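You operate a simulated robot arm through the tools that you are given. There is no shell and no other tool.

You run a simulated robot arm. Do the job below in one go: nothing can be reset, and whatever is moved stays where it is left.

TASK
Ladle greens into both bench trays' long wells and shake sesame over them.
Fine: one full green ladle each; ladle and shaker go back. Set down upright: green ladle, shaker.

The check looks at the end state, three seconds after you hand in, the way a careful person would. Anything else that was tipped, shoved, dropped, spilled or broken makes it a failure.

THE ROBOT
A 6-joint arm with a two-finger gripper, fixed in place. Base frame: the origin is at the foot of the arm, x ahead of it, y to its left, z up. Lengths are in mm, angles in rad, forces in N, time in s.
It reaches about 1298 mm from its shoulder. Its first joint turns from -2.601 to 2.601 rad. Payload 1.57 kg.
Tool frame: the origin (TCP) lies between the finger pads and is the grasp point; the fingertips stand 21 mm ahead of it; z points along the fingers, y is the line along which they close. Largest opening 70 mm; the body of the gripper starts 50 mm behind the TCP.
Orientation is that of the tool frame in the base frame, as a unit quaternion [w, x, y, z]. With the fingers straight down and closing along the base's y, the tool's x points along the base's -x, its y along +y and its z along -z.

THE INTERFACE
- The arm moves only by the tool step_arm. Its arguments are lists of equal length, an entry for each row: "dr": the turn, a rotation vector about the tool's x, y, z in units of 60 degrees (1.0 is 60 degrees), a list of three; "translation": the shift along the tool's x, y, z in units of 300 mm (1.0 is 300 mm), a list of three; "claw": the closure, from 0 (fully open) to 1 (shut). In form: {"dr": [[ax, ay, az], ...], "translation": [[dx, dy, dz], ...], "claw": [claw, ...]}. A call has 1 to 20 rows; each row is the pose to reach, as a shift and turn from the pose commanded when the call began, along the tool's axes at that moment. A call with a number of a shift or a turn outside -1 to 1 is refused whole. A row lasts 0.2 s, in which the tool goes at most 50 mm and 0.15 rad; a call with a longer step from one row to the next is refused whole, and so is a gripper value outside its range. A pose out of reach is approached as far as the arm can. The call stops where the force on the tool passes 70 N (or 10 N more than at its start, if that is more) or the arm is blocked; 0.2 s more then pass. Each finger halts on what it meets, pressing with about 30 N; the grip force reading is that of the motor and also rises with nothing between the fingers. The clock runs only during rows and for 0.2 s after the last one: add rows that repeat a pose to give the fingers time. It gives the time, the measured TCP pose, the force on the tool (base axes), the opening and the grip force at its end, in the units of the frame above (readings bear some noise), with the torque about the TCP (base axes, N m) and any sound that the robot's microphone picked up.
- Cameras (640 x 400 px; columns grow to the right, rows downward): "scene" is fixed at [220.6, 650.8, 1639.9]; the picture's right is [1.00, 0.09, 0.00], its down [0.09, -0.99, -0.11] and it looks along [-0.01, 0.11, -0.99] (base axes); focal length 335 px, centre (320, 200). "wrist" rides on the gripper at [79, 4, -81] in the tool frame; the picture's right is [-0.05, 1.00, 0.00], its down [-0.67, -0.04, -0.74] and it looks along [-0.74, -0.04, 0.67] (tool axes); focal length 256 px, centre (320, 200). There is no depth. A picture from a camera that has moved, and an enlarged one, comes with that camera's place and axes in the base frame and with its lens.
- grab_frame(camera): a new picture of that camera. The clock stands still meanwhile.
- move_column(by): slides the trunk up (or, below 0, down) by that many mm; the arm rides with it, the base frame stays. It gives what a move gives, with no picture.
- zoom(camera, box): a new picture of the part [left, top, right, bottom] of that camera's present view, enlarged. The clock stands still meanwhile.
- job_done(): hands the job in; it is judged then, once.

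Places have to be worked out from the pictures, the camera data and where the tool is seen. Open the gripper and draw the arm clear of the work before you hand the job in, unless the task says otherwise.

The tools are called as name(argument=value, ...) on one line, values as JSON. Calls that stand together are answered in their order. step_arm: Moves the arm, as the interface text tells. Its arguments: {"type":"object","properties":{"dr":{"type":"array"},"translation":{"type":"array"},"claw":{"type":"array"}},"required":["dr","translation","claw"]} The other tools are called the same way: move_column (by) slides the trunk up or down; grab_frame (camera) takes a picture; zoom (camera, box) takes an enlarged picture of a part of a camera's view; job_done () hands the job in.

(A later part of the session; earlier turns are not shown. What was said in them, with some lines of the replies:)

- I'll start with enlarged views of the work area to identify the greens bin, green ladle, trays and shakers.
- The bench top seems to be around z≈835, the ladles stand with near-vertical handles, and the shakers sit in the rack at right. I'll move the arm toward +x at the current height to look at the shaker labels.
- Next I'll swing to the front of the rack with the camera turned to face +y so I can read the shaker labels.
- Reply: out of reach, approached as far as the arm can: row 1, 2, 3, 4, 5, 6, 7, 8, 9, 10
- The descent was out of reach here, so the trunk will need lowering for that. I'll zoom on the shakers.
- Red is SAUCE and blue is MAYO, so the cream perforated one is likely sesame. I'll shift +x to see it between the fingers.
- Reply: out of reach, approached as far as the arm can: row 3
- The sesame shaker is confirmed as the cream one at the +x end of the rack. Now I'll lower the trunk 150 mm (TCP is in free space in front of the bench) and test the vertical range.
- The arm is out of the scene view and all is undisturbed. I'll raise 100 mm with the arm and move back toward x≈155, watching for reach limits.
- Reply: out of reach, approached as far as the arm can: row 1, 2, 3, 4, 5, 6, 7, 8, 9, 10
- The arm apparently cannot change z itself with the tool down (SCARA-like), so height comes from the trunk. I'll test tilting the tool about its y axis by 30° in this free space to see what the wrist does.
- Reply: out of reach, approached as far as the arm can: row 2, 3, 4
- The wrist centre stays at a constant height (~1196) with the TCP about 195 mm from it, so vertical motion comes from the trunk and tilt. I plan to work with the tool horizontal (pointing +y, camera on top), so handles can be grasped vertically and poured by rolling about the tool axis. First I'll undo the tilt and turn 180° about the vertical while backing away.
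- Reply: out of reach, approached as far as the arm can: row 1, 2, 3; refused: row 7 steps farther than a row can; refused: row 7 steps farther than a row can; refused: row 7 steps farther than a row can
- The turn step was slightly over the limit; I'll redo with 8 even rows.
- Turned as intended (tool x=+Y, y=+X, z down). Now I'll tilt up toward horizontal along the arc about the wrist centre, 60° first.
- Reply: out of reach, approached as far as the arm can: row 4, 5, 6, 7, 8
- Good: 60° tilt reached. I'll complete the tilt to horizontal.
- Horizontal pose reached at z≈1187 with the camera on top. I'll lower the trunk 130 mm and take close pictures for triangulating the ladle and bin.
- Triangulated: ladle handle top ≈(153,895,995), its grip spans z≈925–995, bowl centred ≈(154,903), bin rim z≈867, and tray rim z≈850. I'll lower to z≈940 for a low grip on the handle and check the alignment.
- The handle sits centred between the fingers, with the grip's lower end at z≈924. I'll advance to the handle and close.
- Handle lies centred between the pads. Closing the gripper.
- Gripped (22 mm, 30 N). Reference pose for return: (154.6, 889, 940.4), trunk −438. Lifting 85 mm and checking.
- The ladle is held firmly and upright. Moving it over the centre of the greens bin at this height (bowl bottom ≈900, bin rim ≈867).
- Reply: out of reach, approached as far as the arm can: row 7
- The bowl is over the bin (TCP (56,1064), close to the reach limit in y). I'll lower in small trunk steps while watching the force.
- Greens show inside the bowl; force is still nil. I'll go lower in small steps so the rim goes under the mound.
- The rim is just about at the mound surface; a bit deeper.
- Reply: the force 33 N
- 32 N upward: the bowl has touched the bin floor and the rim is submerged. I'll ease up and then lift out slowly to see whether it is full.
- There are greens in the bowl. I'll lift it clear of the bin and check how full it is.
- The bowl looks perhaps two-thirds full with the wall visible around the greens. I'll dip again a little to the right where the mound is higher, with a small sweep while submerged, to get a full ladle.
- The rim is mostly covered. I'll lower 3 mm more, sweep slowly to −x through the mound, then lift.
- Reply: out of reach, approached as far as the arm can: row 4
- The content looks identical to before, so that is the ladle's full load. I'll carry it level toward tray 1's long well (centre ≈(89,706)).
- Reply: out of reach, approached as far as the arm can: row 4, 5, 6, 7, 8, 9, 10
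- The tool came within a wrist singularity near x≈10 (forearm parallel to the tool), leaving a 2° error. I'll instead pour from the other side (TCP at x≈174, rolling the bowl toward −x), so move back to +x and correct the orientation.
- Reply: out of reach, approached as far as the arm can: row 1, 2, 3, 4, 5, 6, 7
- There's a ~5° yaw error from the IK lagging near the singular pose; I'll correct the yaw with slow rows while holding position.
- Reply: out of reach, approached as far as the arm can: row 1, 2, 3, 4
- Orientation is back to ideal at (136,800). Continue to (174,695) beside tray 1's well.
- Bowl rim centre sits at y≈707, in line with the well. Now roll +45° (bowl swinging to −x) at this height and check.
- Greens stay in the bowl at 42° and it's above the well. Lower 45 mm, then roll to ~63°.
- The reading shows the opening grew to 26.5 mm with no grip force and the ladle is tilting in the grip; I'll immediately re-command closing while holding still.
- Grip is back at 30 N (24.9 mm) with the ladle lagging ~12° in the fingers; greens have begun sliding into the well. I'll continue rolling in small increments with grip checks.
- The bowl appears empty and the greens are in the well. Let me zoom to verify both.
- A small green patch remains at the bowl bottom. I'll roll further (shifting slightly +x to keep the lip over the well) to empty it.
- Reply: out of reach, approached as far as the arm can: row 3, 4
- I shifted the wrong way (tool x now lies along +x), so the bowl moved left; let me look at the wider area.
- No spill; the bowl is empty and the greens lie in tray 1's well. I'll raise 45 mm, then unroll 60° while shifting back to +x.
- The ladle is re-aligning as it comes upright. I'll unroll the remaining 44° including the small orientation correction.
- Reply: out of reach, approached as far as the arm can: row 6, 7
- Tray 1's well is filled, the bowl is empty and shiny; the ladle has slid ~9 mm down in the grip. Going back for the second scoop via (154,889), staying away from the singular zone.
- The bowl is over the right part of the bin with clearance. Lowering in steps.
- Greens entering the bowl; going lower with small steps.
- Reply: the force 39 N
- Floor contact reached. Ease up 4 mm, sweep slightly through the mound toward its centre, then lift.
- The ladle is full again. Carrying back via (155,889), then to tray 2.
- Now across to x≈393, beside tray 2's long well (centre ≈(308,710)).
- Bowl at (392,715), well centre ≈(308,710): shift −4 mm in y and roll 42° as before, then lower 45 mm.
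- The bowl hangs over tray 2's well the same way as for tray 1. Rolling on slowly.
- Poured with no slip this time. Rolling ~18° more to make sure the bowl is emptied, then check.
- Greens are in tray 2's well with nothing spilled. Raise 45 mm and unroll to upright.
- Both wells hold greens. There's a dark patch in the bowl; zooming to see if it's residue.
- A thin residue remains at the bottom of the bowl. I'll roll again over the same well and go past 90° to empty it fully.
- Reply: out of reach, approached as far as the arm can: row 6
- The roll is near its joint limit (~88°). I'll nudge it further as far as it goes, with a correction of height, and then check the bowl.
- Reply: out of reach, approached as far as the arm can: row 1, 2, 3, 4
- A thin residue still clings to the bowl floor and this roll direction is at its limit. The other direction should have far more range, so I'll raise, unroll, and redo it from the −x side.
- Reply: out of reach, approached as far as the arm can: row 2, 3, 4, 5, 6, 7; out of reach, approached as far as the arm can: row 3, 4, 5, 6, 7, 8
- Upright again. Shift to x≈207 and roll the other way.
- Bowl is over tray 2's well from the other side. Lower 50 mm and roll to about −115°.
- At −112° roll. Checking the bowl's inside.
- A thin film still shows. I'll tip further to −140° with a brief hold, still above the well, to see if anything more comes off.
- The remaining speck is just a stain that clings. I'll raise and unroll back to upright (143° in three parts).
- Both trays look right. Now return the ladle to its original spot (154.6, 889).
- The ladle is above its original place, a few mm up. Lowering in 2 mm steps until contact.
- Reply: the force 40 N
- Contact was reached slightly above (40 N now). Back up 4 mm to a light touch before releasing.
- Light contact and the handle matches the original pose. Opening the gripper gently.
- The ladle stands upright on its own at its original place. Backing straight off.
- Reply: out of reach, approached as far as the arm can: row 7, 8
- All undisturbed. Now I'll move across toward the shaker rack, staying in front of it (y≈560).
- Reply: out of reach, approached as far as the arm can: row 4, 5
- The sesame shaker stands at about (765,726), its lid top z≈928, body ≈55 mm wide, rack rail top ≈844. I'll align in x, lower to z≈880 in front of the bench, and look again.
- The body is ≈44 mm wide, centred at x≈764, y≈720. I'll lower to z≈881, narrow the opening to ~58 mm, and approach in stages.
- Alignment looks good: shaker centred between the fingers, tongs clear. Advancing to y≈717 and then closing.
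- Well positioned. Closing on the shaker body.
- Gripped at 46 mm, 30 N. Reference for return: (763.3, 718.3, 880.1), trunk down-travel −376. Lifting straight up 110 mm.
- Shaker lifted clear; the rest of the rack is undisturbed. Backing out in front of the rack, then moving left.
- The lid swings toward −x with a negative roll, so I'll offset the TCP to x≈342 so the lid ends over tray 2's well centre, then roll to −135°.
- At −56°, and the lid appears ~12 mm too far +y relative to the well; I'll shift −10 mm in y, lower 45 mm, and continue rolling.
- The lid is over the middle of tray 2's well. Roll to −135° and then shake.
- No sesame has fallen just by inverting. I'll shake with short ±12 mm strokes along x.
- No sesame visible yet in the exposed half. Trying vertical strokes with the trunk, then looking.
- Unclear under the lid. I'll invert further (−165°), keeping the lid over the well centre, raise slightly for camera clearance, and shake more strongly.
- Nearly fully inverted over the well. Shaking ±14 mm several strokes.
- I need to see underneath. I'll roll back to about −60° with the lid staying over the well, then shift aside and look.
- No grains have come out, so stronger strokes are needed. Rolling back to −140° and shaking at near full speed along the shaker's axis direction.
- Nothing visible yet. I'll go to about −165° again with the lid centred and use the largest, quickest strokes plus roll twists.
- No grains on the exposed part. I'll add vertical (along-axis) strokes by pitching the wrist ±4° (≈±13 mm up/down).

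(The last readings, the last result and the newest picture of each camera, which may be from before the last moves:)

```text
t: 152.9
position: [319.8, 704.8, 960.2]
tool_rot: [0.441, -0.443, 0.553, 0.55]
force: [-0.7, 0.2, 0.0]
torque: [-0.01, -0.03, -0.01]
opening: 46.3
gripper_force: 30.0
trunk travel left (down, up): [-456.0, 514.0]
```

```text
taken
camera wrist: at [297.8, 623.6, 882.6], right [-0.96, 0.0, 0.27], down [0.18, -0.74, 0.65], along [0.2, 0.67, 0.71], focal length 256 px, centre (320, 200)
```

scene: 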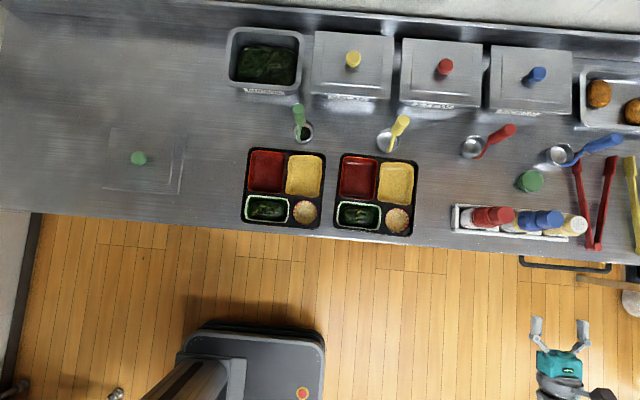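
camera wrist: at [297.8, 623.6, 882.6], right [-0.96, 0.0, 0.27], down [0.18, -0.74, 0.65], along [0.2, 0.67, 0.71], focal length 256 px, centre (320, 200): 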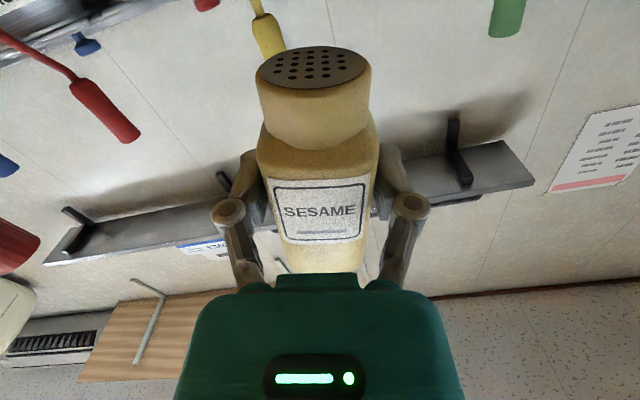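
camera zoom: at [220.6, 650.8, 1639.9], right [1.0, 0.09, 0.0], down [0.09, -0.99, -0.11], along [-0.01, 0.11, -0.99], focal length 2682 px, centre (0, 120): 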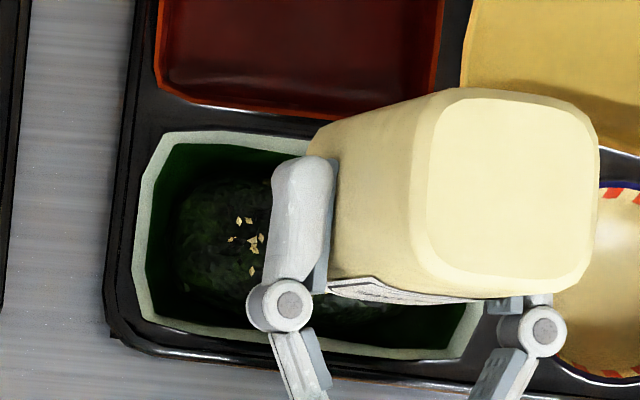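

Sesame grains are now falling: along-axis strokes work. One more set with a small +x shift to spread them, then look.

step_arm(dr=[[-0.018, -0.0645, 0], [0.018, 0.0645, 0], [-0.018, -0.0645, 0], [0.018, 0.0645, 0], [-0.018, -0.0645, 0], [0.018, 0.0645, 0], [0, 0, 0]], translation=[[-0.045, 0.0, 0], [0.038, -0.02, 0], [-0.051, -0.02, 0], [0.032, -0.045, 0], [-0.051, -0.02, 0], [0.032, -0.045, 0], [-0.009, -0.032, 0]], claw=[1, 1, 1, 1, 1, 1, 1])

step_arm(dr=[[0, 0, 0.12], [0, 0, 0.24], [0, 0, 0.36], [0, 0, 0.48], [0, 0, 0.6], [0, 0, 0.72], [0, 0, 0.84], [0, 0, 0.95]], translation=[[-0.002, -0.01, 0], [-0.006, -0.02, 0], [-0.01, -0.035, 0], [-0.012, -0.045, 0], [-0.014, -0.05, 0], [-0.014, -0.05, 0], [-0.014, -0.05, 0], [-0.014, -0.05, 0]], claw=[1, 1, 1, 1, 1, 1, 1, 1])

step_arm(dr=[[0, 0, 0.12], [0, 0, 0.24], [0, 0, 0.36], [0, 0, 0.48], [0, 0, 0.6], [0, 0, 0.72], [0, 0, 0.84]], translation=[[0, 0, 0], [0, 0, 0], [0, 0, 0], [0, 0, 0], [0, 0, 0], [0, 0, 0], [0, 0, 0]], claw=[1, 1, 1, 1, 1, 1, 1])

zoom(camera="scene", box=[320, 185, 400, 235])

zoom(camera="wrist", box=[0, 120, 220, 300])

```text
t: 154.5
position: [331.2, 704.8, 959.4]
tool_rot: [0.441, -0.443, 0.555, 0.549]
force: [0.7, 0.0, -1.8]
torque: [-0.03, 0.0, -0.01]
opening: 46.1
gripper_force: 30.2
trunk travel left (down, up): [-456.0, 514.0]
```

```text
t: 156.3
position: [344.9, 704.4, 959.5]
tool_rot: [0.126, -0.124, 0.698, 0.694]
force: [0.9, -1.3, -1.0]
torque: [-0.04, -0.02, 0.02]
opening: 46.2
gripper_force: 30.0
trunk travel left (down, up): [-456.0, 514.0]
```

```text
t: 157.9
position: [345.4, 705.0, 960.1]
tool_rot: [-0.183, 0.185, 0.685, 0.681]
force: [-0.4, -0.2, -0.4]
torque: [0.03, 0.02, 0.06]
opening: 46.4
gripper_force: 30.2
trunk travel left (down, up): [-456.0, 514.0]
```

```text
8.00 times, centred on (360, 210) of scene
camera zoom: at [220.6, 650.8, 1639.9], right [1.0, 0.09, 0.0], down [0.09, -0.99, -0.11], along [-0.01, 0.11, -0.99], focal length 2682 px, centre (0, 120)
```

zoom: 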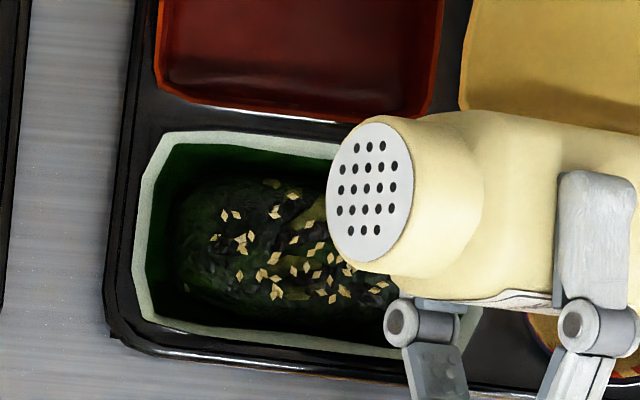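

```text
2.22 times, centred on (110, 210) of wrist
camera zoom: at [278.1, 624.6, 1002.7], right [0.55, 0.0, 0.84], down [0.56, -0.75, -0.36], along [0.62, 0.66, -0.41], focal length 569 px, centre (787, 178)
```

zoom: 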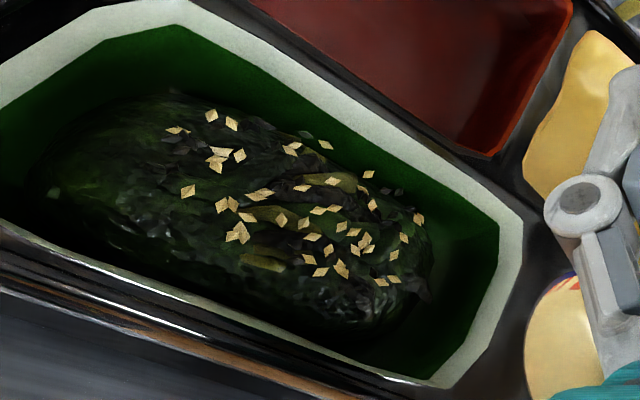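

Tray 2's greens have a nice scatter of sesame, all inside the well. Now bring the shaker upright, then move to tray 1 with the tool yawed 30° to stay away from the wrist singularity.

step_arm(dr=[[0, 0, 0.125], [0, 0, 0.25], [0, 0, 0.375], [0, 0, 0.5], [0, 0, 0.625], [0, 0, 0.75], [0, 0, 0.875], [0, 0, 0.998]], translation=[[0, 0, 0], [0, 0, 0], [0, 0, 0], [0, 0, 0], [0, 0, 0], [0, 0, 0], [0, 0, 0], [0, 0, 0]], claw=[1, 1, 1, 1, 1, 1, 1, 1])

move_column(by=30)

step_arm(dr=[[0.08, 0, 0], [0.17, 0, 0], [0.26, 0, 0], [0.35, 0, 0], [0.44, 0, 0], [0.5, 0, 0], [0.5, 0, 0], [0.5, 0, 0]], translation=[[0, -0.06, 0], [0, -0.16, 0], [0, -0.28, 0], [0, -0.4, 0], [0, -0.52, 0], [0, -0.64, 0], [0, -0.74, 0.005], [0, -0.8, 0.01]], claw=[1, 1, 1, 1, 1, 1, 1, 1])

grab_frame(camera="wrist")

grab_frame(camera="scene")

```text
t: 159.7
position: [346.2, 704.4, 959.4]
tool_rot: [-0.498, 0.502, 0.501, 0.499]
force: [0.8, 0.3, -1.7]
torque: [0.02, 0.0, 0.0]
opening: 46.0
gripper_force: 30.2
trunk travel left (down, up): [-456.0, 514.0]
```

```text
t: 160.5
position: [345.6, 703.7, 989.9]
tool_rot: [-0.497, 0.502, 0.502, 0.5]
force: [0.7, -0.7, -0.8]
torque: [0.02, 0.02, 0.05]
opening: 46.3
gripper_force: 30.4
trunk travel left (down, up): [-486.0, 484.0]
```

```text
t: 162.3
position: [104.0, 710.0, 989.7]
tool_rot: [-0.611, 0.355, 0.614, 0.353]
force: [0.0, -0.1, -1.1]
torque: [-0.01, 0.0, 0.01]
opening: 46.1
gripper_force: 30.1
trunk travel left (down, up): [-486.0, 484.0]
```

```text
taken
camera wrist: at [147.1, 641.4, 1068.5], right [0.87, 0.5, -0.05], down [0.34, -0.67, -0.66], along [-0.37, 0.55, -0.75], focal length 256 px, centre (320, 200)
```

wrist: 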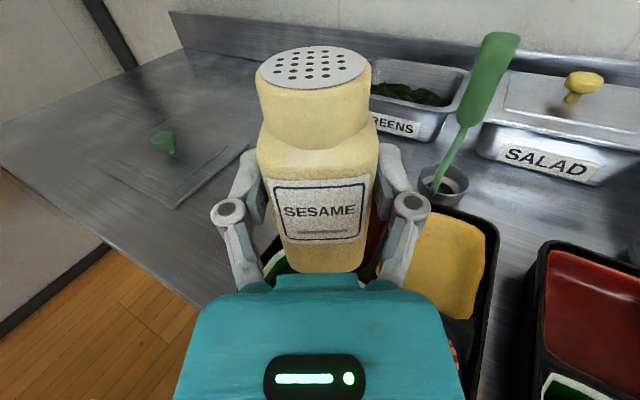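

```text
taken
```

scene: 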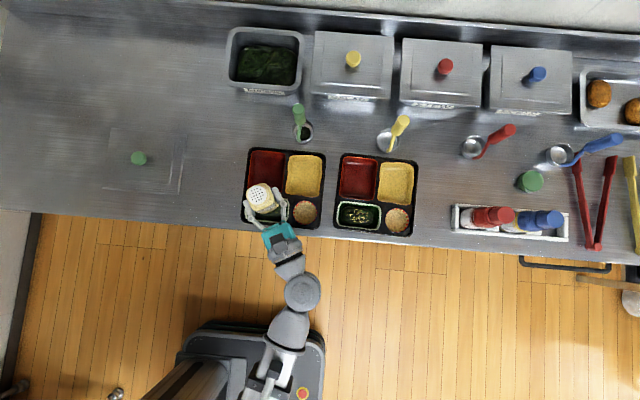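

Reached with a clean 30° yaw. Rolling the shaker over in stages, then lowering 30 mm.

step_arm(dr=[[0, 0, -0.12], [0, 0, -0.25], [0, 0, -0.38], [0, 0, -0.51], [0, 0, -0.64], [0, 0, -0.77], [0, 0, -0.9]], translation=[[0, 0, 0], [0, 0, 0], [0, 0, 0], [0, 0, 0], [0, 0, 0], [0, 0, 0], [0, 0, 0]], claw=[1, 1, 1, 1, 1, 1, 1])

move_column(by=-30)

step_arm(dr=[[0, 0, -0.12], [0, 0, -0.25], [0, 0, -0.38], [0, 0, -0.51], [0, 0, -0.64], [0, 0, -0.77], [0, 0, -0.9]], translation=[[0, 0, 0], [0, 0, 0], [0, 0, 0], [0, 0, 0], [0, 0, 0], [0, 0, 0], [0, 0, 0]], claw=[1, 1, 1, 1, 1, 1, 1])

zoom(camera="scene", box=[220, 170, 320, 232])

grab_frame(camera="wrist")

```text
t: 163.9
position: [104.7, 707.7, 989.4]
tool_rot: [-0.383, 0.038, 0.708, 0.592]
force: [-0.4, -0.1, -1.1]
torque: [-0.03, -0.01, 0.01]
opening: 45.9
gripper_force: 30.1
trunk travel left (down, up): [-486.0, 484.0]
```

```text
t: 164.6
position: [105.9, 707.5, 960.1]
tool_rot: [-0.383, 0.037, 0.709, 0.591]
force: [-0.1, -0.7, -0.8]
torque: [-0.04, 0.01, -0.01]
opening: 46.2
gripper_force: 30.1
trunk travel left (down, up): [-456.0, 514.0]
```

```text
t: 166.2
position: [104.9, 709.2, 959.1]
tool_rot: [-0.072, -0.288, 0.649, 0.701]
force: [-1.0, 0.2, -0.9]
torque: [-0.01, 0.0, 0.01]
opening: 46.6
gripper_force: 29.8
trunk travel left (down, up): [-456.0, 514.0]
```

```text
6.40 times, centred on (270, 201) of scene
camera zoom: at [220.6, 650.8, 1639.9], right [1.0, 0.09, 0.0], down [0.09, -0.99, -0.11], along [-0.01, 0.11, -0.99], focal length 2145 px, centre (640, 194)
```

zoom: 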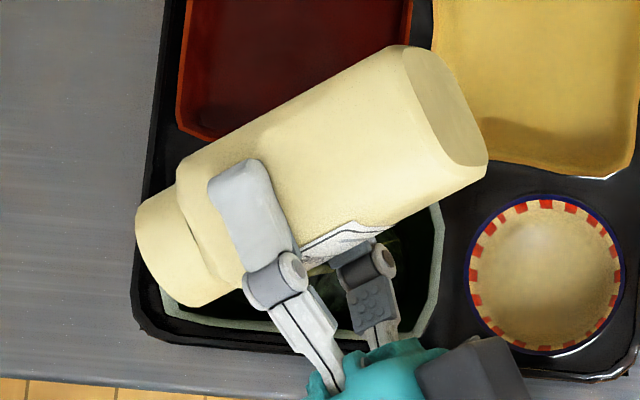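

```text
taken
camera wrist: at [78.1, 600.5, 938.3], right [-0.23, -0.12, 0.97], down [0.93, -0.32, 0.18], along [0.29, 0.94, 0.19], focal length 256 px, centre (320, 200)
```

wrist: 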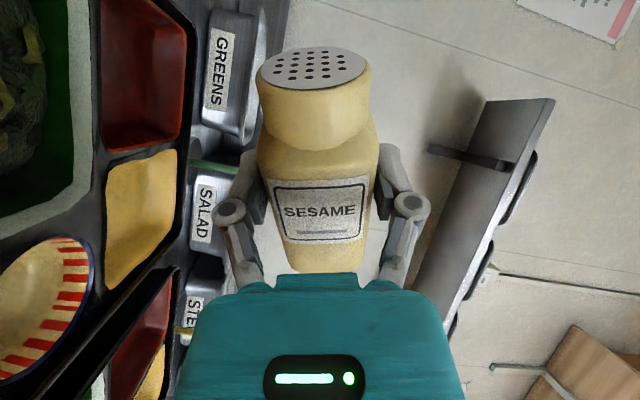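

At −108°; continuing to −164° so the lid comes over the well centre.

step_arm(dr=[[0, 0, -0.12], [0, 0, -0.25], [0, 0, -0.38], [0, 0, -0.51], [0, 0, -0.64], [0, 0, -0.77], [0, 0, -0.9], [0, 0, -0.93]], translation=[[0, 0, 0], [0, 0, 0], [0, 0, 0], [0, 0, 0], [0, 0, 0], [0, 0, 0], [0, 0, 0], [0, 0, 0]], claw=[1, 1, 1, 1, 1, 1, 1, 1])

zoom(camera="scene", box=[220, 170, 320, 232])

```text
t: 168.0
position: [104.3, 708.8, 958.5]
tool_rot: [0.264, -0.558, 0.439, 0.653]
force: [-0.8, 0.4, -0.8]
torque: [-0.03, 0.03, -0.01]
opening: 46.3
gripper_force: 29.6
trunk travel left (down, up): [-456.0, 514.0]
```

```text
6.40 times, centred on (270, 201) of scene
camera zoom: at [220.6, 650.8, 1639.9], right [1.0, 0.09, 0.0], down [0.09, -0.99, -0.11], along [-0.01, 0.11, -0.99], focal length 2145 px, centre (640, 194)
```

zoom: 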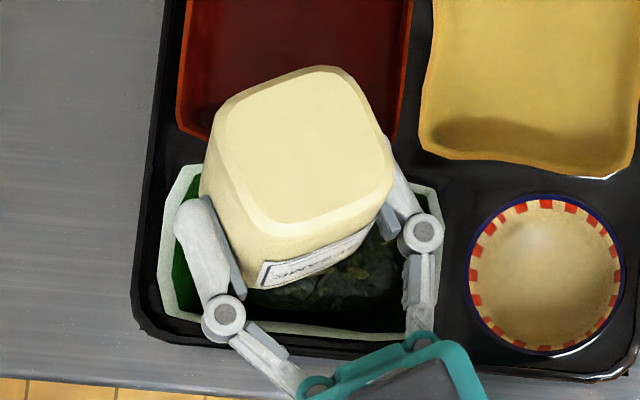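

The lid is over the mound's centre. Vertical strokes now.

step_arm(dr=[[-0.018, -0.0645, 0], [0.018, 0.0645, 0], [-0.018, -0.0645, 0], [0.018, 0.0645, 0], [-0.018, -0.0645, 0], [0.018, 0.0645, 0], [-0.018, -0.0645, 0], [0.018, 0.0645, 0], [0, 0, 0]], translation=[[-0.0418, 0.0116, 0], [0.0418, -0.0116, 0], [-0.0418, 0.0116, 0], [0.0418, -0.0116, 0], [-0.0418, 0.0116, 0], [0.0418, -0.0116, 0], [-0.0418, 0.0116, 0], [0.0418, -0.0116, 0], [0, 0, 0]], claw=[1, 1, 1, 1, 1, 1, 1, 1, 1])

zoom(camera="scene", box=[220, 170, 320, 232])

```text
t: 170.0
position: [104.3, 708.4, 959.9]
tool_rot: [0.263, -0.558, 0.438, 0.654]
force: [-0.5, -0.2, -0.7]
torque: [-0.02, -0.01, 0.01]
opening: 45.8
gripper_force: 29.9
trunk travel left (down, up): [-456.0, 514.0]
```

```text
6.40 times, centred on (270, 201) of scene
camera zoom: at [220.6, 650.8, 1639.9], right [1.0, 0.09, 0.0], down [0.09, -0.99, -0.11], along [-0.01, 0.11, -0.99], focal length 2145 px, centre (640, 194)
```

zoom: 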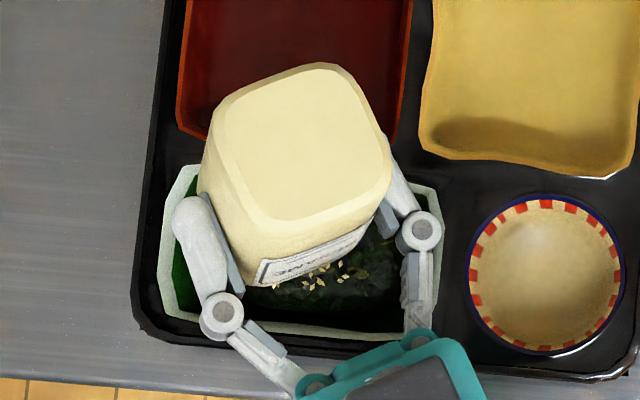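

Grains are landing on the mound. A second set with a slight +x shift, as for tray 2.

step_arm(dr=[[-0.018, -0.0645, 0], [0.018, 0.0645, 0], [-0.018, -0.0645, 0], [0.018, 0.0645, 0], [-0.018, -0.0645, 0], [0.018, 0.0645, 0], [0, 0, 0]], translation=[[-0.044, 0.002, -0.005], [0.036, -0.028, -0.012], [-0.05, -0.016, -0.017], [0.034, -0.04, -0.017], [-0.05, -0.016, -0.017], [0.034, -0.04, -0.017], [-0.008, -0.028, -0.017]], claw=[1, 1, 1, 1, 1, 1, 1])

step_arm(dr=[[0, 0, 0.12], [0, 0, 0.25], [0, 0, 0.38], [0, 0, 0.51], [0, 0, 0.64], [0, 0, 0.77], [0, 0, 0.9]], translation=[[-0.002, -0.008, 0], [-0.004, -0.016, 0], [-0.006, -0.025, 0], [-0.008, -0.03, 0], [-0.01, -0.035, 0], [-0.01, -0.035, 0], [-0.01, -0.035, 0]], claw=[1, 1, 1, 1, 1, 1, 1])

step_arm(dr=[[0, 0, 0.12], [0, 0, 0.25], [0, 0, 0.38], [0, 0, 0.51], [0, 0, 0.64], [0, 0, 0.77], [0, 0, 0.9]], translation=[[0, 0, 0], [0, 0, 0], [0, 0, 0], [0, 0, 0], [0, 0, 0], [0, 0, 0], [0, 0, 0]], claw=[1, 1, 1, 1, 1, 1, 1])

zoom(camera="scene", box=[220, 170, 320, 232])

grab_frame(camera="wrist")

```text
t: 171.6
position: [115.9, 709.8, 960.1]
tool_rot: [0.264, -0.558, 0.439, 0.654]
force: [0.2, 0.6, -1.1]
torque: [-0.01, -0.01, -0.02]
opening: 46.3
gripper_force: 29.9
out of reach, approached as far as the arm can: row 4
trunk travel left (down, up): [-456.0, 514.0]
```

```text
t: 173.2
position: [123.9, 714.1, 960.6]
tool_rot: [-0.062, -0.297, 0.645, 0.702]
force: [-0.6, 0.1, -1.1]
torque: [0.01, -0.01, 0.04]
opening: 46.3
gripper_force: 30.3
trunk travel left (down, up): [-456.0, 514.0]
```

```text
t: 174.8
position: [125.3, 713.5, 960.2]
tool_rot: [-0.375, 0.028, 0.709, 0.596]
force: [0.5, -0.4, -0.5]
torque: [-0.01, 0.01, 0.0]
opening: 46.1
gripper_force: 30.0
trunk travel left (down, up): [-456.0, 514.0]
```

```text
6.40 times, centred on (270, 201) of scene
camera zoom: at [220.6, 650.8, 1639.9], right [1.0, 0.09, 0.0], down [0.09, -0.99, -0.11], along [-0.01, 0.11, -0.99], focal length 2145 px, centre (640, 194)
```

zoom: 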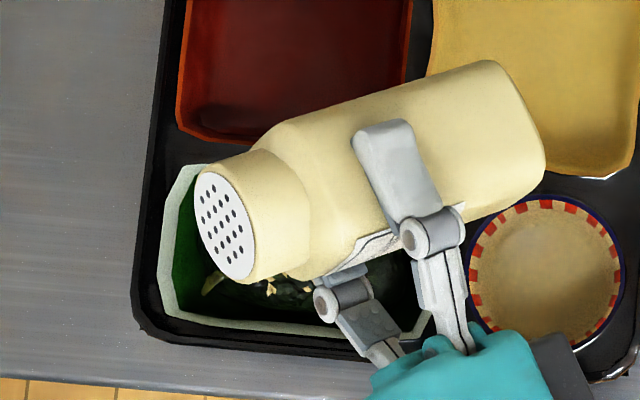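

```text
taken
camera wrist: at [109.5, 612.3, 1007.3], right [0.52, 0.31, 0.79], down [0.83, -0.38, -0.4], along [0.18, 0.87, -0.46], focal length 256 px, centre (320, 200)
```

wrist: 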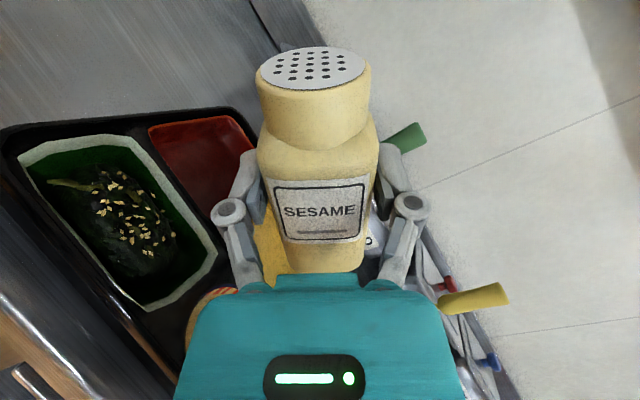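

Tray 1 now has sesame over its greens as well. Bring the shaker upright, raise, and return yaw to zero while moving back to +x.

step_arm(dr=[[0, 0, 0.12], [0, 0, 0.25], [0, 0, 0.38], [0, 0, 0.51], [0, 0, 0.64], [0, 0, 0.77], [0, 0, 0.9], [0, 0, 0.93]], translation=[[0, 0, 0], [0, 0, 0], [0, 0, 0], [0, 0, 0], [0, 0, 0], [0, 0, 0], [0, 0, 0], [0, 0, 0]], claw=[1, 1, 1, 1, 1, 1, 1, 1])

move_column(by=30)

zoom(camera="scene", box=[230, 130, 430, 255])

```text
t: 176.6
position: [124.8, 713.8, 960.1]
tool_rot: [-0.61, 0.357, 0.614, 0.352]
force: [-0.5, -0.1, -1.4]
torque: [0.01, 0.02, 0.02]
opening: 46.0
gripper_force: 29.6
trunk travel left (down, up): [-456.0, 514.0]
```

```text
t: 177.4
position: [124.5, 712.8, 989.5]
tool_rot: [-0.61, 0.355, 0.614, 0.353]
force: [0.6, 0.5, -0.4]
torque: [-0.01, -0.01, 0.01]
opening: 46.4
gripper_force: 30.1
trunk travel left (down, up): [-486.0, 484.0]
```

```text
3.20 times, centred on (330, 192) of scene
camera zoom: at [220.6, 650.8, 1639.9], right [1.0, 0.09, 0.0], down [0.09, -0.99, -0.11], along [-0.01, 0.11, -0.99], focal length 1073 px, centre (288, 224)
```

zoom: 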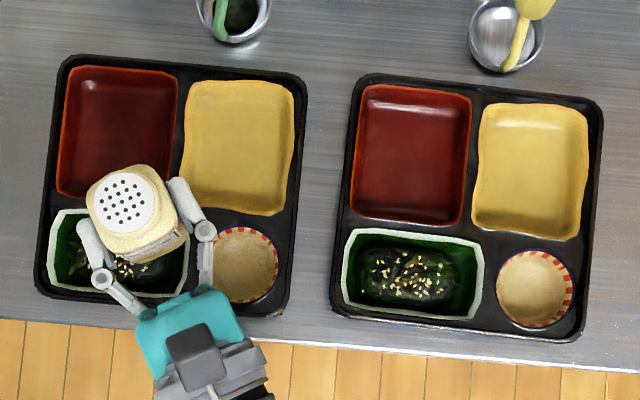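

Both trays look good. Moving back to x≈345 while undoing the yaw.

step_arm(dr=[[-0.08, 0, 0], [-0.17, 0, 0], [-0.26, 0, 0], [-0.35, 0, 0], [-0.44, 0, 0], [-0.5, 0, 0], [-0.5, 0, 0]], translation=[[0, 0.07, -0.044], [0, 0.17, -0.106], [0, 0.28, -0.175], [0, 0.39, -0.244], [0, 0.5, -0.313], [0, 0.6, -0.375], [0, 0.628, -0.393]], claw=[1, 1, 1, 1, 1, 1, 1])

zoom(camera="scene", box=[230, 180, 330, 242])

grab_frame(camera="wrist")

```text
t: 179.0
position: [346.7, 704.6, 989.9]
tool_rot: [-0.498, 0.501, 0.501, 0.501]
force: [0.9, -0.4, -1.3]
torque: [0.0, 0.03, -0.02]
opening: 46.3
gripper_force: 30.3
trunk travel left (down, up): [-486.0, 484.0]
```

```text
6.40 times, centred on (280, 211) of scene
camera zoom: at [220.6, 650.8, 1639.9], right [1.0, 0.09, 0.0], down [0.09, -0.99, -0.11], along [-0.01, 0.11, -0.99], focal length 2145 px, centre (576, 130)
```

zoom: 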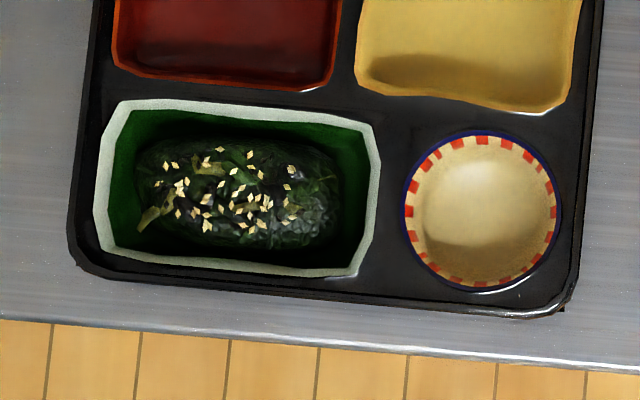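

```text
taken
camera wrist: at [350.0, 624.6, 1068.7], right [1.0, 0.0, -0.05], down [-0.04, -0.75, -0.66], along [-0.04, 0.66, -0.75], focal length 256 px, centre (320, 200)
```

wrist: 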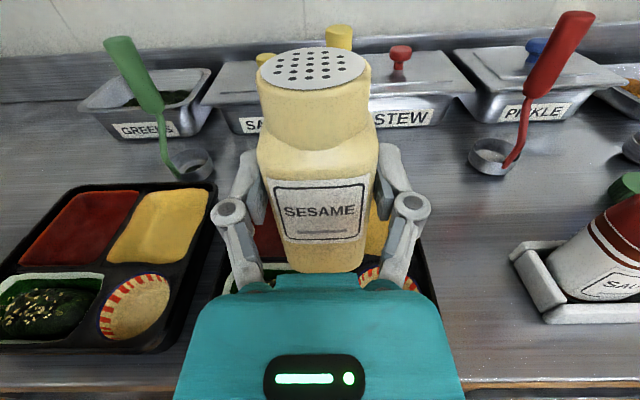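

All sesame is within tray 1's well. Now take the shaker back along the reverse route in front of the rack.

step_arm(dr=[[0, 0, 0], [0, 0, 0], [0, 0, 0], [0, 0, 0], [0, 0, 0]], translation=[[0, 0.08, -0.09], [0, 0.18, -0.2], [0, 0.28, -0.3], [0, 0.38, -0.4], [0, 0.415, -0.45]], claw=[1, 1, 1, 1, 1])

step_arm(dr=[[0, 0, 0], [0, 0, 0], [0, 0, 0], [0, 0, 0], [0, 0, 0], [0, 0, 0], [0, 0, 0], [0, 0, 0]], translation=[[0, 0.1, 0], [0, 0.23, 0], [0, 0.36, 0], [0, 0.49, 0], [0, 0.62, 0], [0, 0.75, 0], [0, 0.88, 0], [0, 0.973, 0]], claw=[1, 1, 1, 1, 1, 1, 1, 1])

grab_frame(camera="wrist")

```text
t: 180.2
position: [470.9, 571.8, 989.6]
tool_rot: [-0.497, 0.501, 0.502, 0.5]
force: [-1.1, 0.1, -1.1]
torque: [-0.03, 0.04, -0.02]
opening: 46.1
gripper_force: 29.9
trunk travel left (down, up): [-486.0, 484.0]
```

```text
t: 182.0
position: [763.5, 571.6, 989.0]
tool_rot: [-0.497, 0.501, 0.502, 0.5]
force: [-0.5, -0.2, -0.3]
torque: [-0.03, 0.01, -0.02]
opening: 46.0
gripper_force: 29.9
out of reach, approached as far as the arm can: row 4, 7
trunk travel left (down, up): [-486.0, 484.0]
```

```text
taken
camera wrist: at [766.0, 490.6, 1068.4], right [1.0, 0.0, -0.05], down [-0.03, -0.75, -0.66], along [-0.04, 0.66, -0.75], focal length 256 px, centre (320, 200)
```

wrist: 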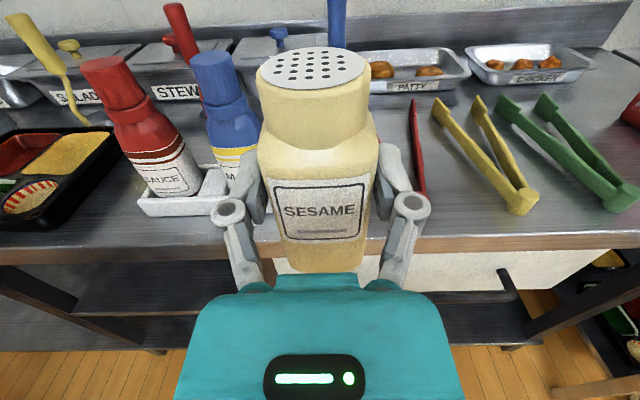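

In front of the slot. Advancing to y≈718 above it at the same height.

step_arm(dr=[[0, 0, 0], [0, 0, 0], [0, 0, 0], [0, 0, 0], [0, 0, 0]], translation=[[0, 0, 0.12], [0, 0, 0.25], [0, 0, 0.38], [0, 0, 0.489], [0, 0, 0.489]], claw=[1, 1, 1, 1, 1])

zoom(camera="scene", box=[440, 160, 640, 285])

grab_frame(camera="wrist")

```text
t: 183.2
position: [762.5, 717.8, 989.6]
tool_rot: [-0.497, 0.501, 0.502, 0.499]
force: [0.1, 0.1, -1.6]
torque: [0.02, -0.01, -0.01]
opening: 46.1
gripper_force: 29.5
trunk travel left (down, up): [-486.0, 484.0]
```

```text
3.20 times, centred on (540, 222) of scene
camera zoom: at [220.6, 650.8, 1639.9], right [1.0, 0.09, 0.0], down [0.09, -0.99, -0.11], along [-0.01, 0.11, -0.99], focal length 1073 px, centre (-384, 128)
```

zoom: 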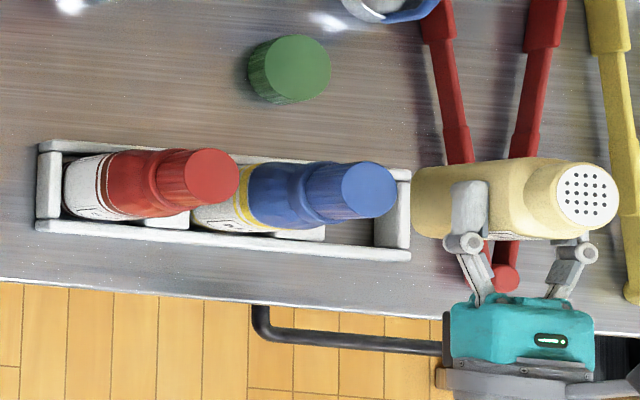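

```text
taken
camera wrist: at [765.2, 637.7, 1068.2], right [1.0, 0.0, -0.05], down [-0.04, -0.75, -0.66], along [-0.04, 0.66, -0.75], focal length 256 px, centre (320, 200)
```

wrist: 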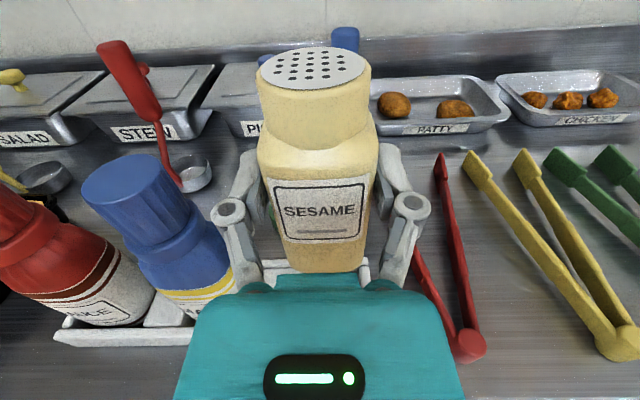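

Pose matches the lift pose closely. Lower 75 mm and look before entering the slot.

step_arm(dr=[[0, 0, 0]], translation=[[0, 0.003, 0]], claw=[1])

move_column(by=-78)

grab_frame(camera="wrist")

zoom(camera="scene", box=[520, 180, 620, 243])

```text
t: 183.6
position: [762.9, 717.7, 990.5]
tool_rot: [-0.497, 0.502, 0.501, 0.5]
force: [0.4, 0.2, -0.5]
torque: [-0.03, -0.02, 0.04]
opening: 46.2
gripper_force: 30.5
trunk travel left (down, up): [-486.0, 484.0]
```

```text
t: 184.7
position: [763.2, 716.9, 911.5]
tool_rot: [-0.497, 0.501, 0.502, 0.5]
force: [-0.7, -0.3, -0.8]
torque: [-0.04, 0.01, 0.04]
opening: 46.3
gripper_force: 29.4
trunk travel left (down, up): [-408.0, 562.0]
```

```text
taken
camera wrist: at [766.2, 636.8, 990.4], right [1.0, 0.0, -0.05], down [-0.03, -0.75, -0.66], along [-0.04, 0.66, -0.75], focal length 256 px, centre (320, 200)
```

wrist: 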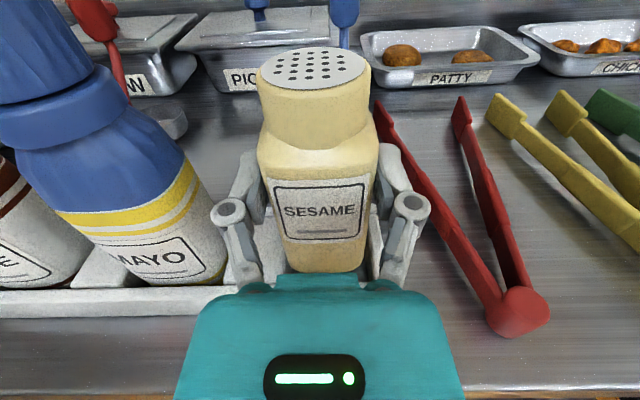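

```text
6.35 times, centred on (570, 212) of scene
camera zoom: at [220.6, 650.8, 1639.9], right [1.0, 0.09, 0.0], down [0.09, -0.99, -0.11], along [-0.01, 0.11, -0.99], focal length 2128 px, centre (-1267, 127)
```

zoom: 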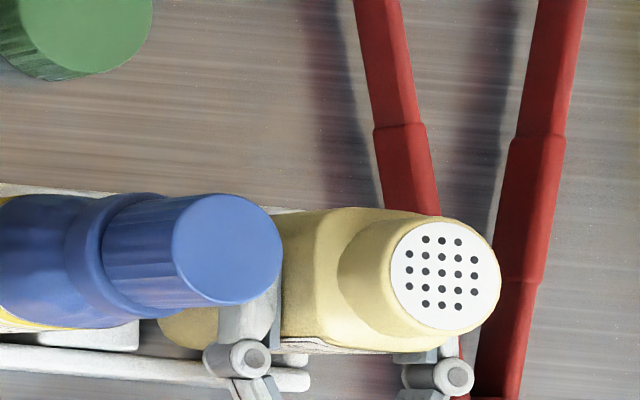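

Approaching the slot cleanly. Lowering in small steps with force checks.

move_column(by=-12)

move_column(by=-8)

grab_frame(camera="wrist")

```text
t: 185.3
position: [763.6, 716.5, 899.4]
tool_rot: [-0.497, 0.501, 0.502, 0.5]
force: [-0.1, -0.9, -1.0]
torque: [-0.03, -0.01, -0.03]
opening: 46.4
gripper_force: 30.1
trunk travel left (down, up): [-396.0, 574.0]
```

```text
t: 185.9
position: [763.6, 718.7, 892.2]
tool_rot: [-0.497, 0.501, 0.501, 0.5]
force: [-0.1, 0.0, -1.0]
torque: [0.0, -0.01, 0.05]
opening: 46.3
gripper_force: 30.1
trunk travel left (down, up): [-388.0, 582.0]
```

```text
taken
camera wrist: at [766.2, 636.8, 970.4], right [1.0, 0.0, -0.05], down [-0.03, -0.75, -0.66], along [-0.04, 0.66, -0.75], focal length 256 px, centre (320, 200)
```

wrist: 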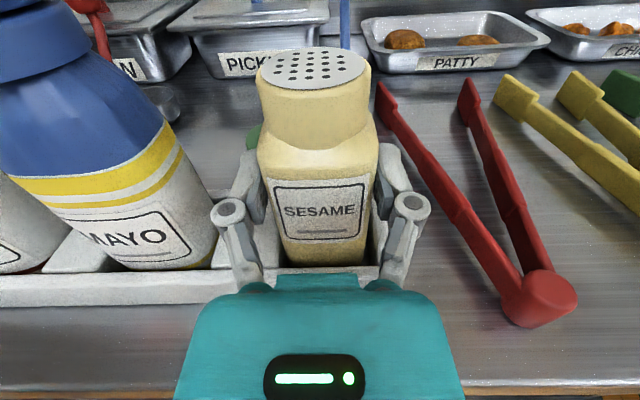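

The shaker is entering the slot without contact force. Continue lowering the last ~12 mm in small steps.

move_column(by=-6)

move_column(by=-4)

move_column(by=-2)

```text
t: 186.4
position: [762.7, 717.7, 885.9]
tool_rot: [-0.497, 0.501, 0.502, 0.5]
force: [-0.2, -0.7, -0.3]
torque: [-0.02, 0.0, 0.01]
opening: 46.1
gripper_force: 29.9
trunk travel left (down, up): [-382.0, 588.0]
```

```text
t: 187.0
position: [762.7, 717.2, 881.9]
tool_rot: [-0.498, 0.501, 0.502, 0.5]
force: [0.0, -0.2, 0.0]
torque: [0.02, -0.01, 0.0]
opening: 46.4
gripper_force: 29.5
trunk travel left (down, up): [-378.0, 592.0]
```

```text
t: 187.5
position: [762.6, 716.3, 881.8]
tool_rot: [-0.498, 0.501, 0.501, 0.5]
force: [3.7, 3.4, 13.1]
torque: [0.26, 0.02, -0.08]
opening: 46.3
gripper_force: 30.2
trunk travel left (down, up): [-376.0, 594.0]
```

Bottom contact (13 N) at the original height. Ease 1 mm and open gently to ~58 mm.

move_column(by=1)

step_arm(dr=[[0, 0, 0], [0, 0, 0], [0, 0, 0], [0, 0, 0], [0, 0, 0]], translation=[[0, 0, 0], [0, 0, 0], [0, 0, 0], [0, 0, 0], [0, 0, 0]], claw=[0.32, 0.27, 0.22, 0.17, 0.17])

grab_frame(camera="wrist")

zoom(camera="scene", box=[480, 170, 640, 270])

```text
t: 188.0
position: [763.1, 716.8, 881.8]
tool_rot: [-0.497, 0.501, 0.502, 0.5]
force: [3.0, 1.4, 6.2]
torque: [0.21, 0.05, -0.07]
opening: 46.0
gripper_force: 30.2
trunk travel left (down, up): [-377.0, 593.0]
```

```text
t: 189.2
position: [763.1, 716.9, 881.4]
tool_rot: [-0.498, 0.501, 0.501, 0.5]
force: [-0.4, -0.1, 0.1]
torque: [0.03, 0.0, -0.02]
opening: 58.0
gripper_force: 0.0
trunk travel left (down, up): [-377.0, 593.0]
```

```text
taken
camera wrist: at [766.1, 636.9, 959.5], right [1.0, 0.0, -0.05], down [-0.03, -0.75, -0.66], along [-0.04, 0.66, -0.75], focal length 256 px, centre (320, 200)
```

wrist: 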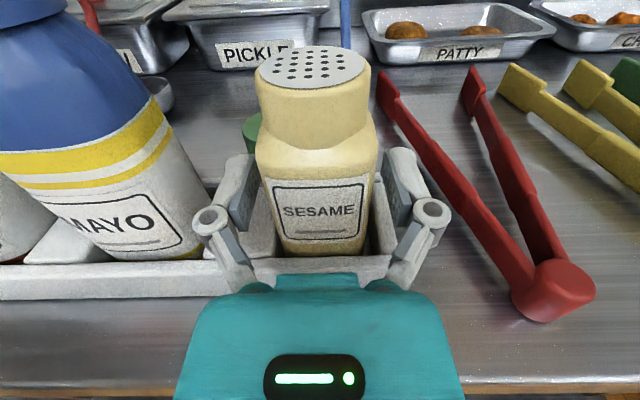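

```text
4.00 times, centred on (560, 220) of scene
camera zoom: at [220.6, 650.8, 1639.9], right [1.0, 0.09, 0.0], down [0.09, -0.99, -0.11], along [-0.01, 0.11, -0.99], focal length 1341 px, centre (-640, 120)
```

zoom: 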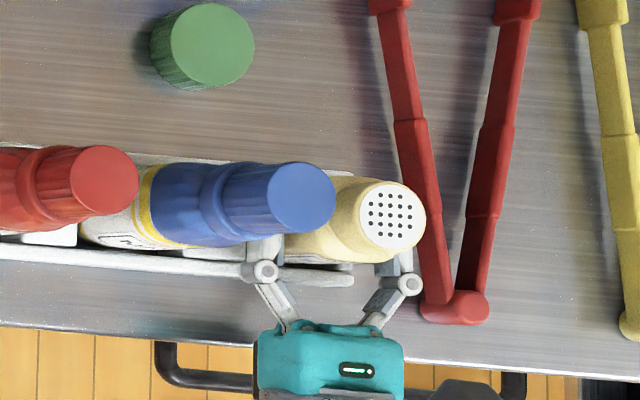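

The shaker stands upright in its slot. Backing the gripper straight out.

step_arm(dr=[[0, 0, 0], [0, 0, 0], [0, 0, 0], [0, 0, 0], [0, 0, 0], [0, 0, 0], [0, 0, 0]], translation=[[0, 0, -0.05], [0, 0, -0.12], [0, 0, -0.22], [0, 0, -0.34], [0, 0, -0.46], [0, 0, -0.58], [0, 0, -0.65]], claw=[0.17, 0.17, 0.17, 0.1, 0, 0, 0])

move_column(by=120)

grab_frame(camera="scene")

grab_frame(camera="wrist")

zoom(camera="scene", box=[230, 85, 430, 240])

zoom(camera="scene", box=[440, 130, 640, 270])

```text
t: 190.8
position: [761.7, 521.5, 880.8]
tool_rot: [-0.497, 0.501, 0.501, 0.501]
force: [0.0, 0.9, -0.3]
torque: [-0.02, 0.01, 0.01]
opening: 70.2
gripper_force: 0.1
trunk travel left (down, up): [-377.0, 593.0]
```

```text
t: 192.3
position: [761.7, 521.7, 1000.9]
tool_rot: [-0.498, 0.501, 0.501, 0.5]
force: [0.3, 0.1, -0.4]
torque: [-0.01, 0.02, -0.01]
opening: 70.0
gripper_force: 0.1
trunk travel left (down, up): [-497.0, 473.0]
```

```text
taken
```

scene: 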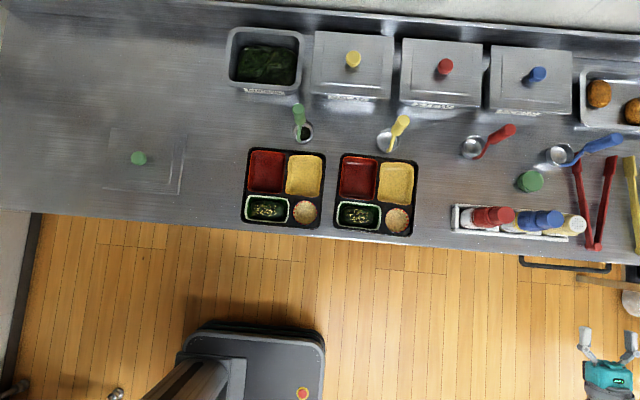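

```text
taken
camera wrist: at [764.9, 440.5, 1079.6], right [1.0, 0.0, -0.05], down [-0.03, -0.75, -0.66], along [-0.04, 0.66, -0.75], focal length 256 px, centre (320, 200)
```

wrist: 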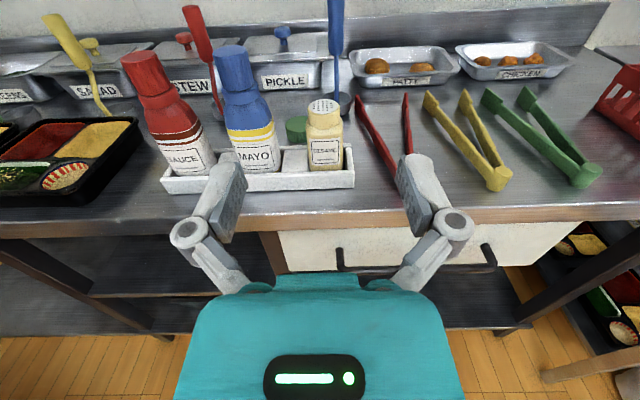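

```text
2.58 times, centred on (330, 162) of scene
camera zoom: at [220.6, 650.8, 1639.9], right [1.0, 0.09, 0.0], down [0.09, -0.99, -0.11], along [-0.01, 0.11, -0.99], focal length 865 px, centre (294, 297)
```

zoom: 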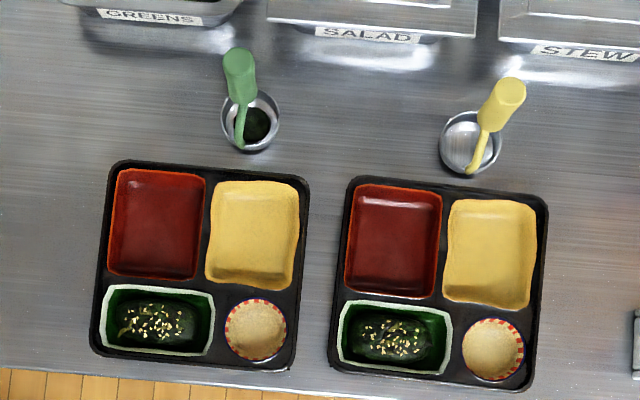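

```text
2.86 times, centred on (540, 200) of scene
camera zoom: at [220.6, 650.8, 1639.9], right [1.0, 0.09, 0.0], down [0.09, -0.99, -0.11], along [-0.01, 0.11, -0.99], focal length 958 px, centre (-309, 200)
```

zoom: 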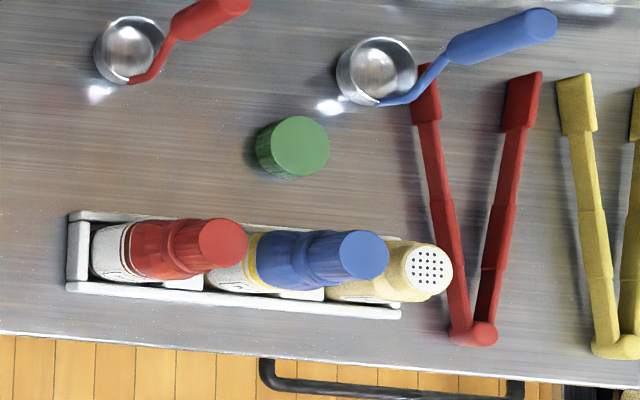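

All four checks show the wanted end state. Both long wells hold greens with sesame, the green ladle and sesame shaker stand upright in their places, and nothing else has moved. The ladle bowl still has a thin stain of greens that would not come off. The gripper is open and clear of the bench, so I'm handing in.

job_done()

```text
The job is handed in.
```

I ladled one full green ladle into each bench tray's long well, shook sesame over both, and handed the job in. I don't have the check's result yet.

- **Trays:** The last pictures show greens and sesame inside both long wells, with none visible anywhere else.
- **Green ladle:** It is back in its spot and upright. A thin film of greens stayed on the bowl floor, even when tipped to about 140°, so each tray may be very slightly short of a full ladle.
- **Sesame shaker:** It is upright in its slot in the rack.
- **Grip slip:** During the first pour the grip slipped and the ladle tilted in the fingers. I regained the grip, and the greens still landed in the well.
- **Everything else:** The last pictures show nothing else moved or knocked over. The gripper is open and the arm is clear of the bench.
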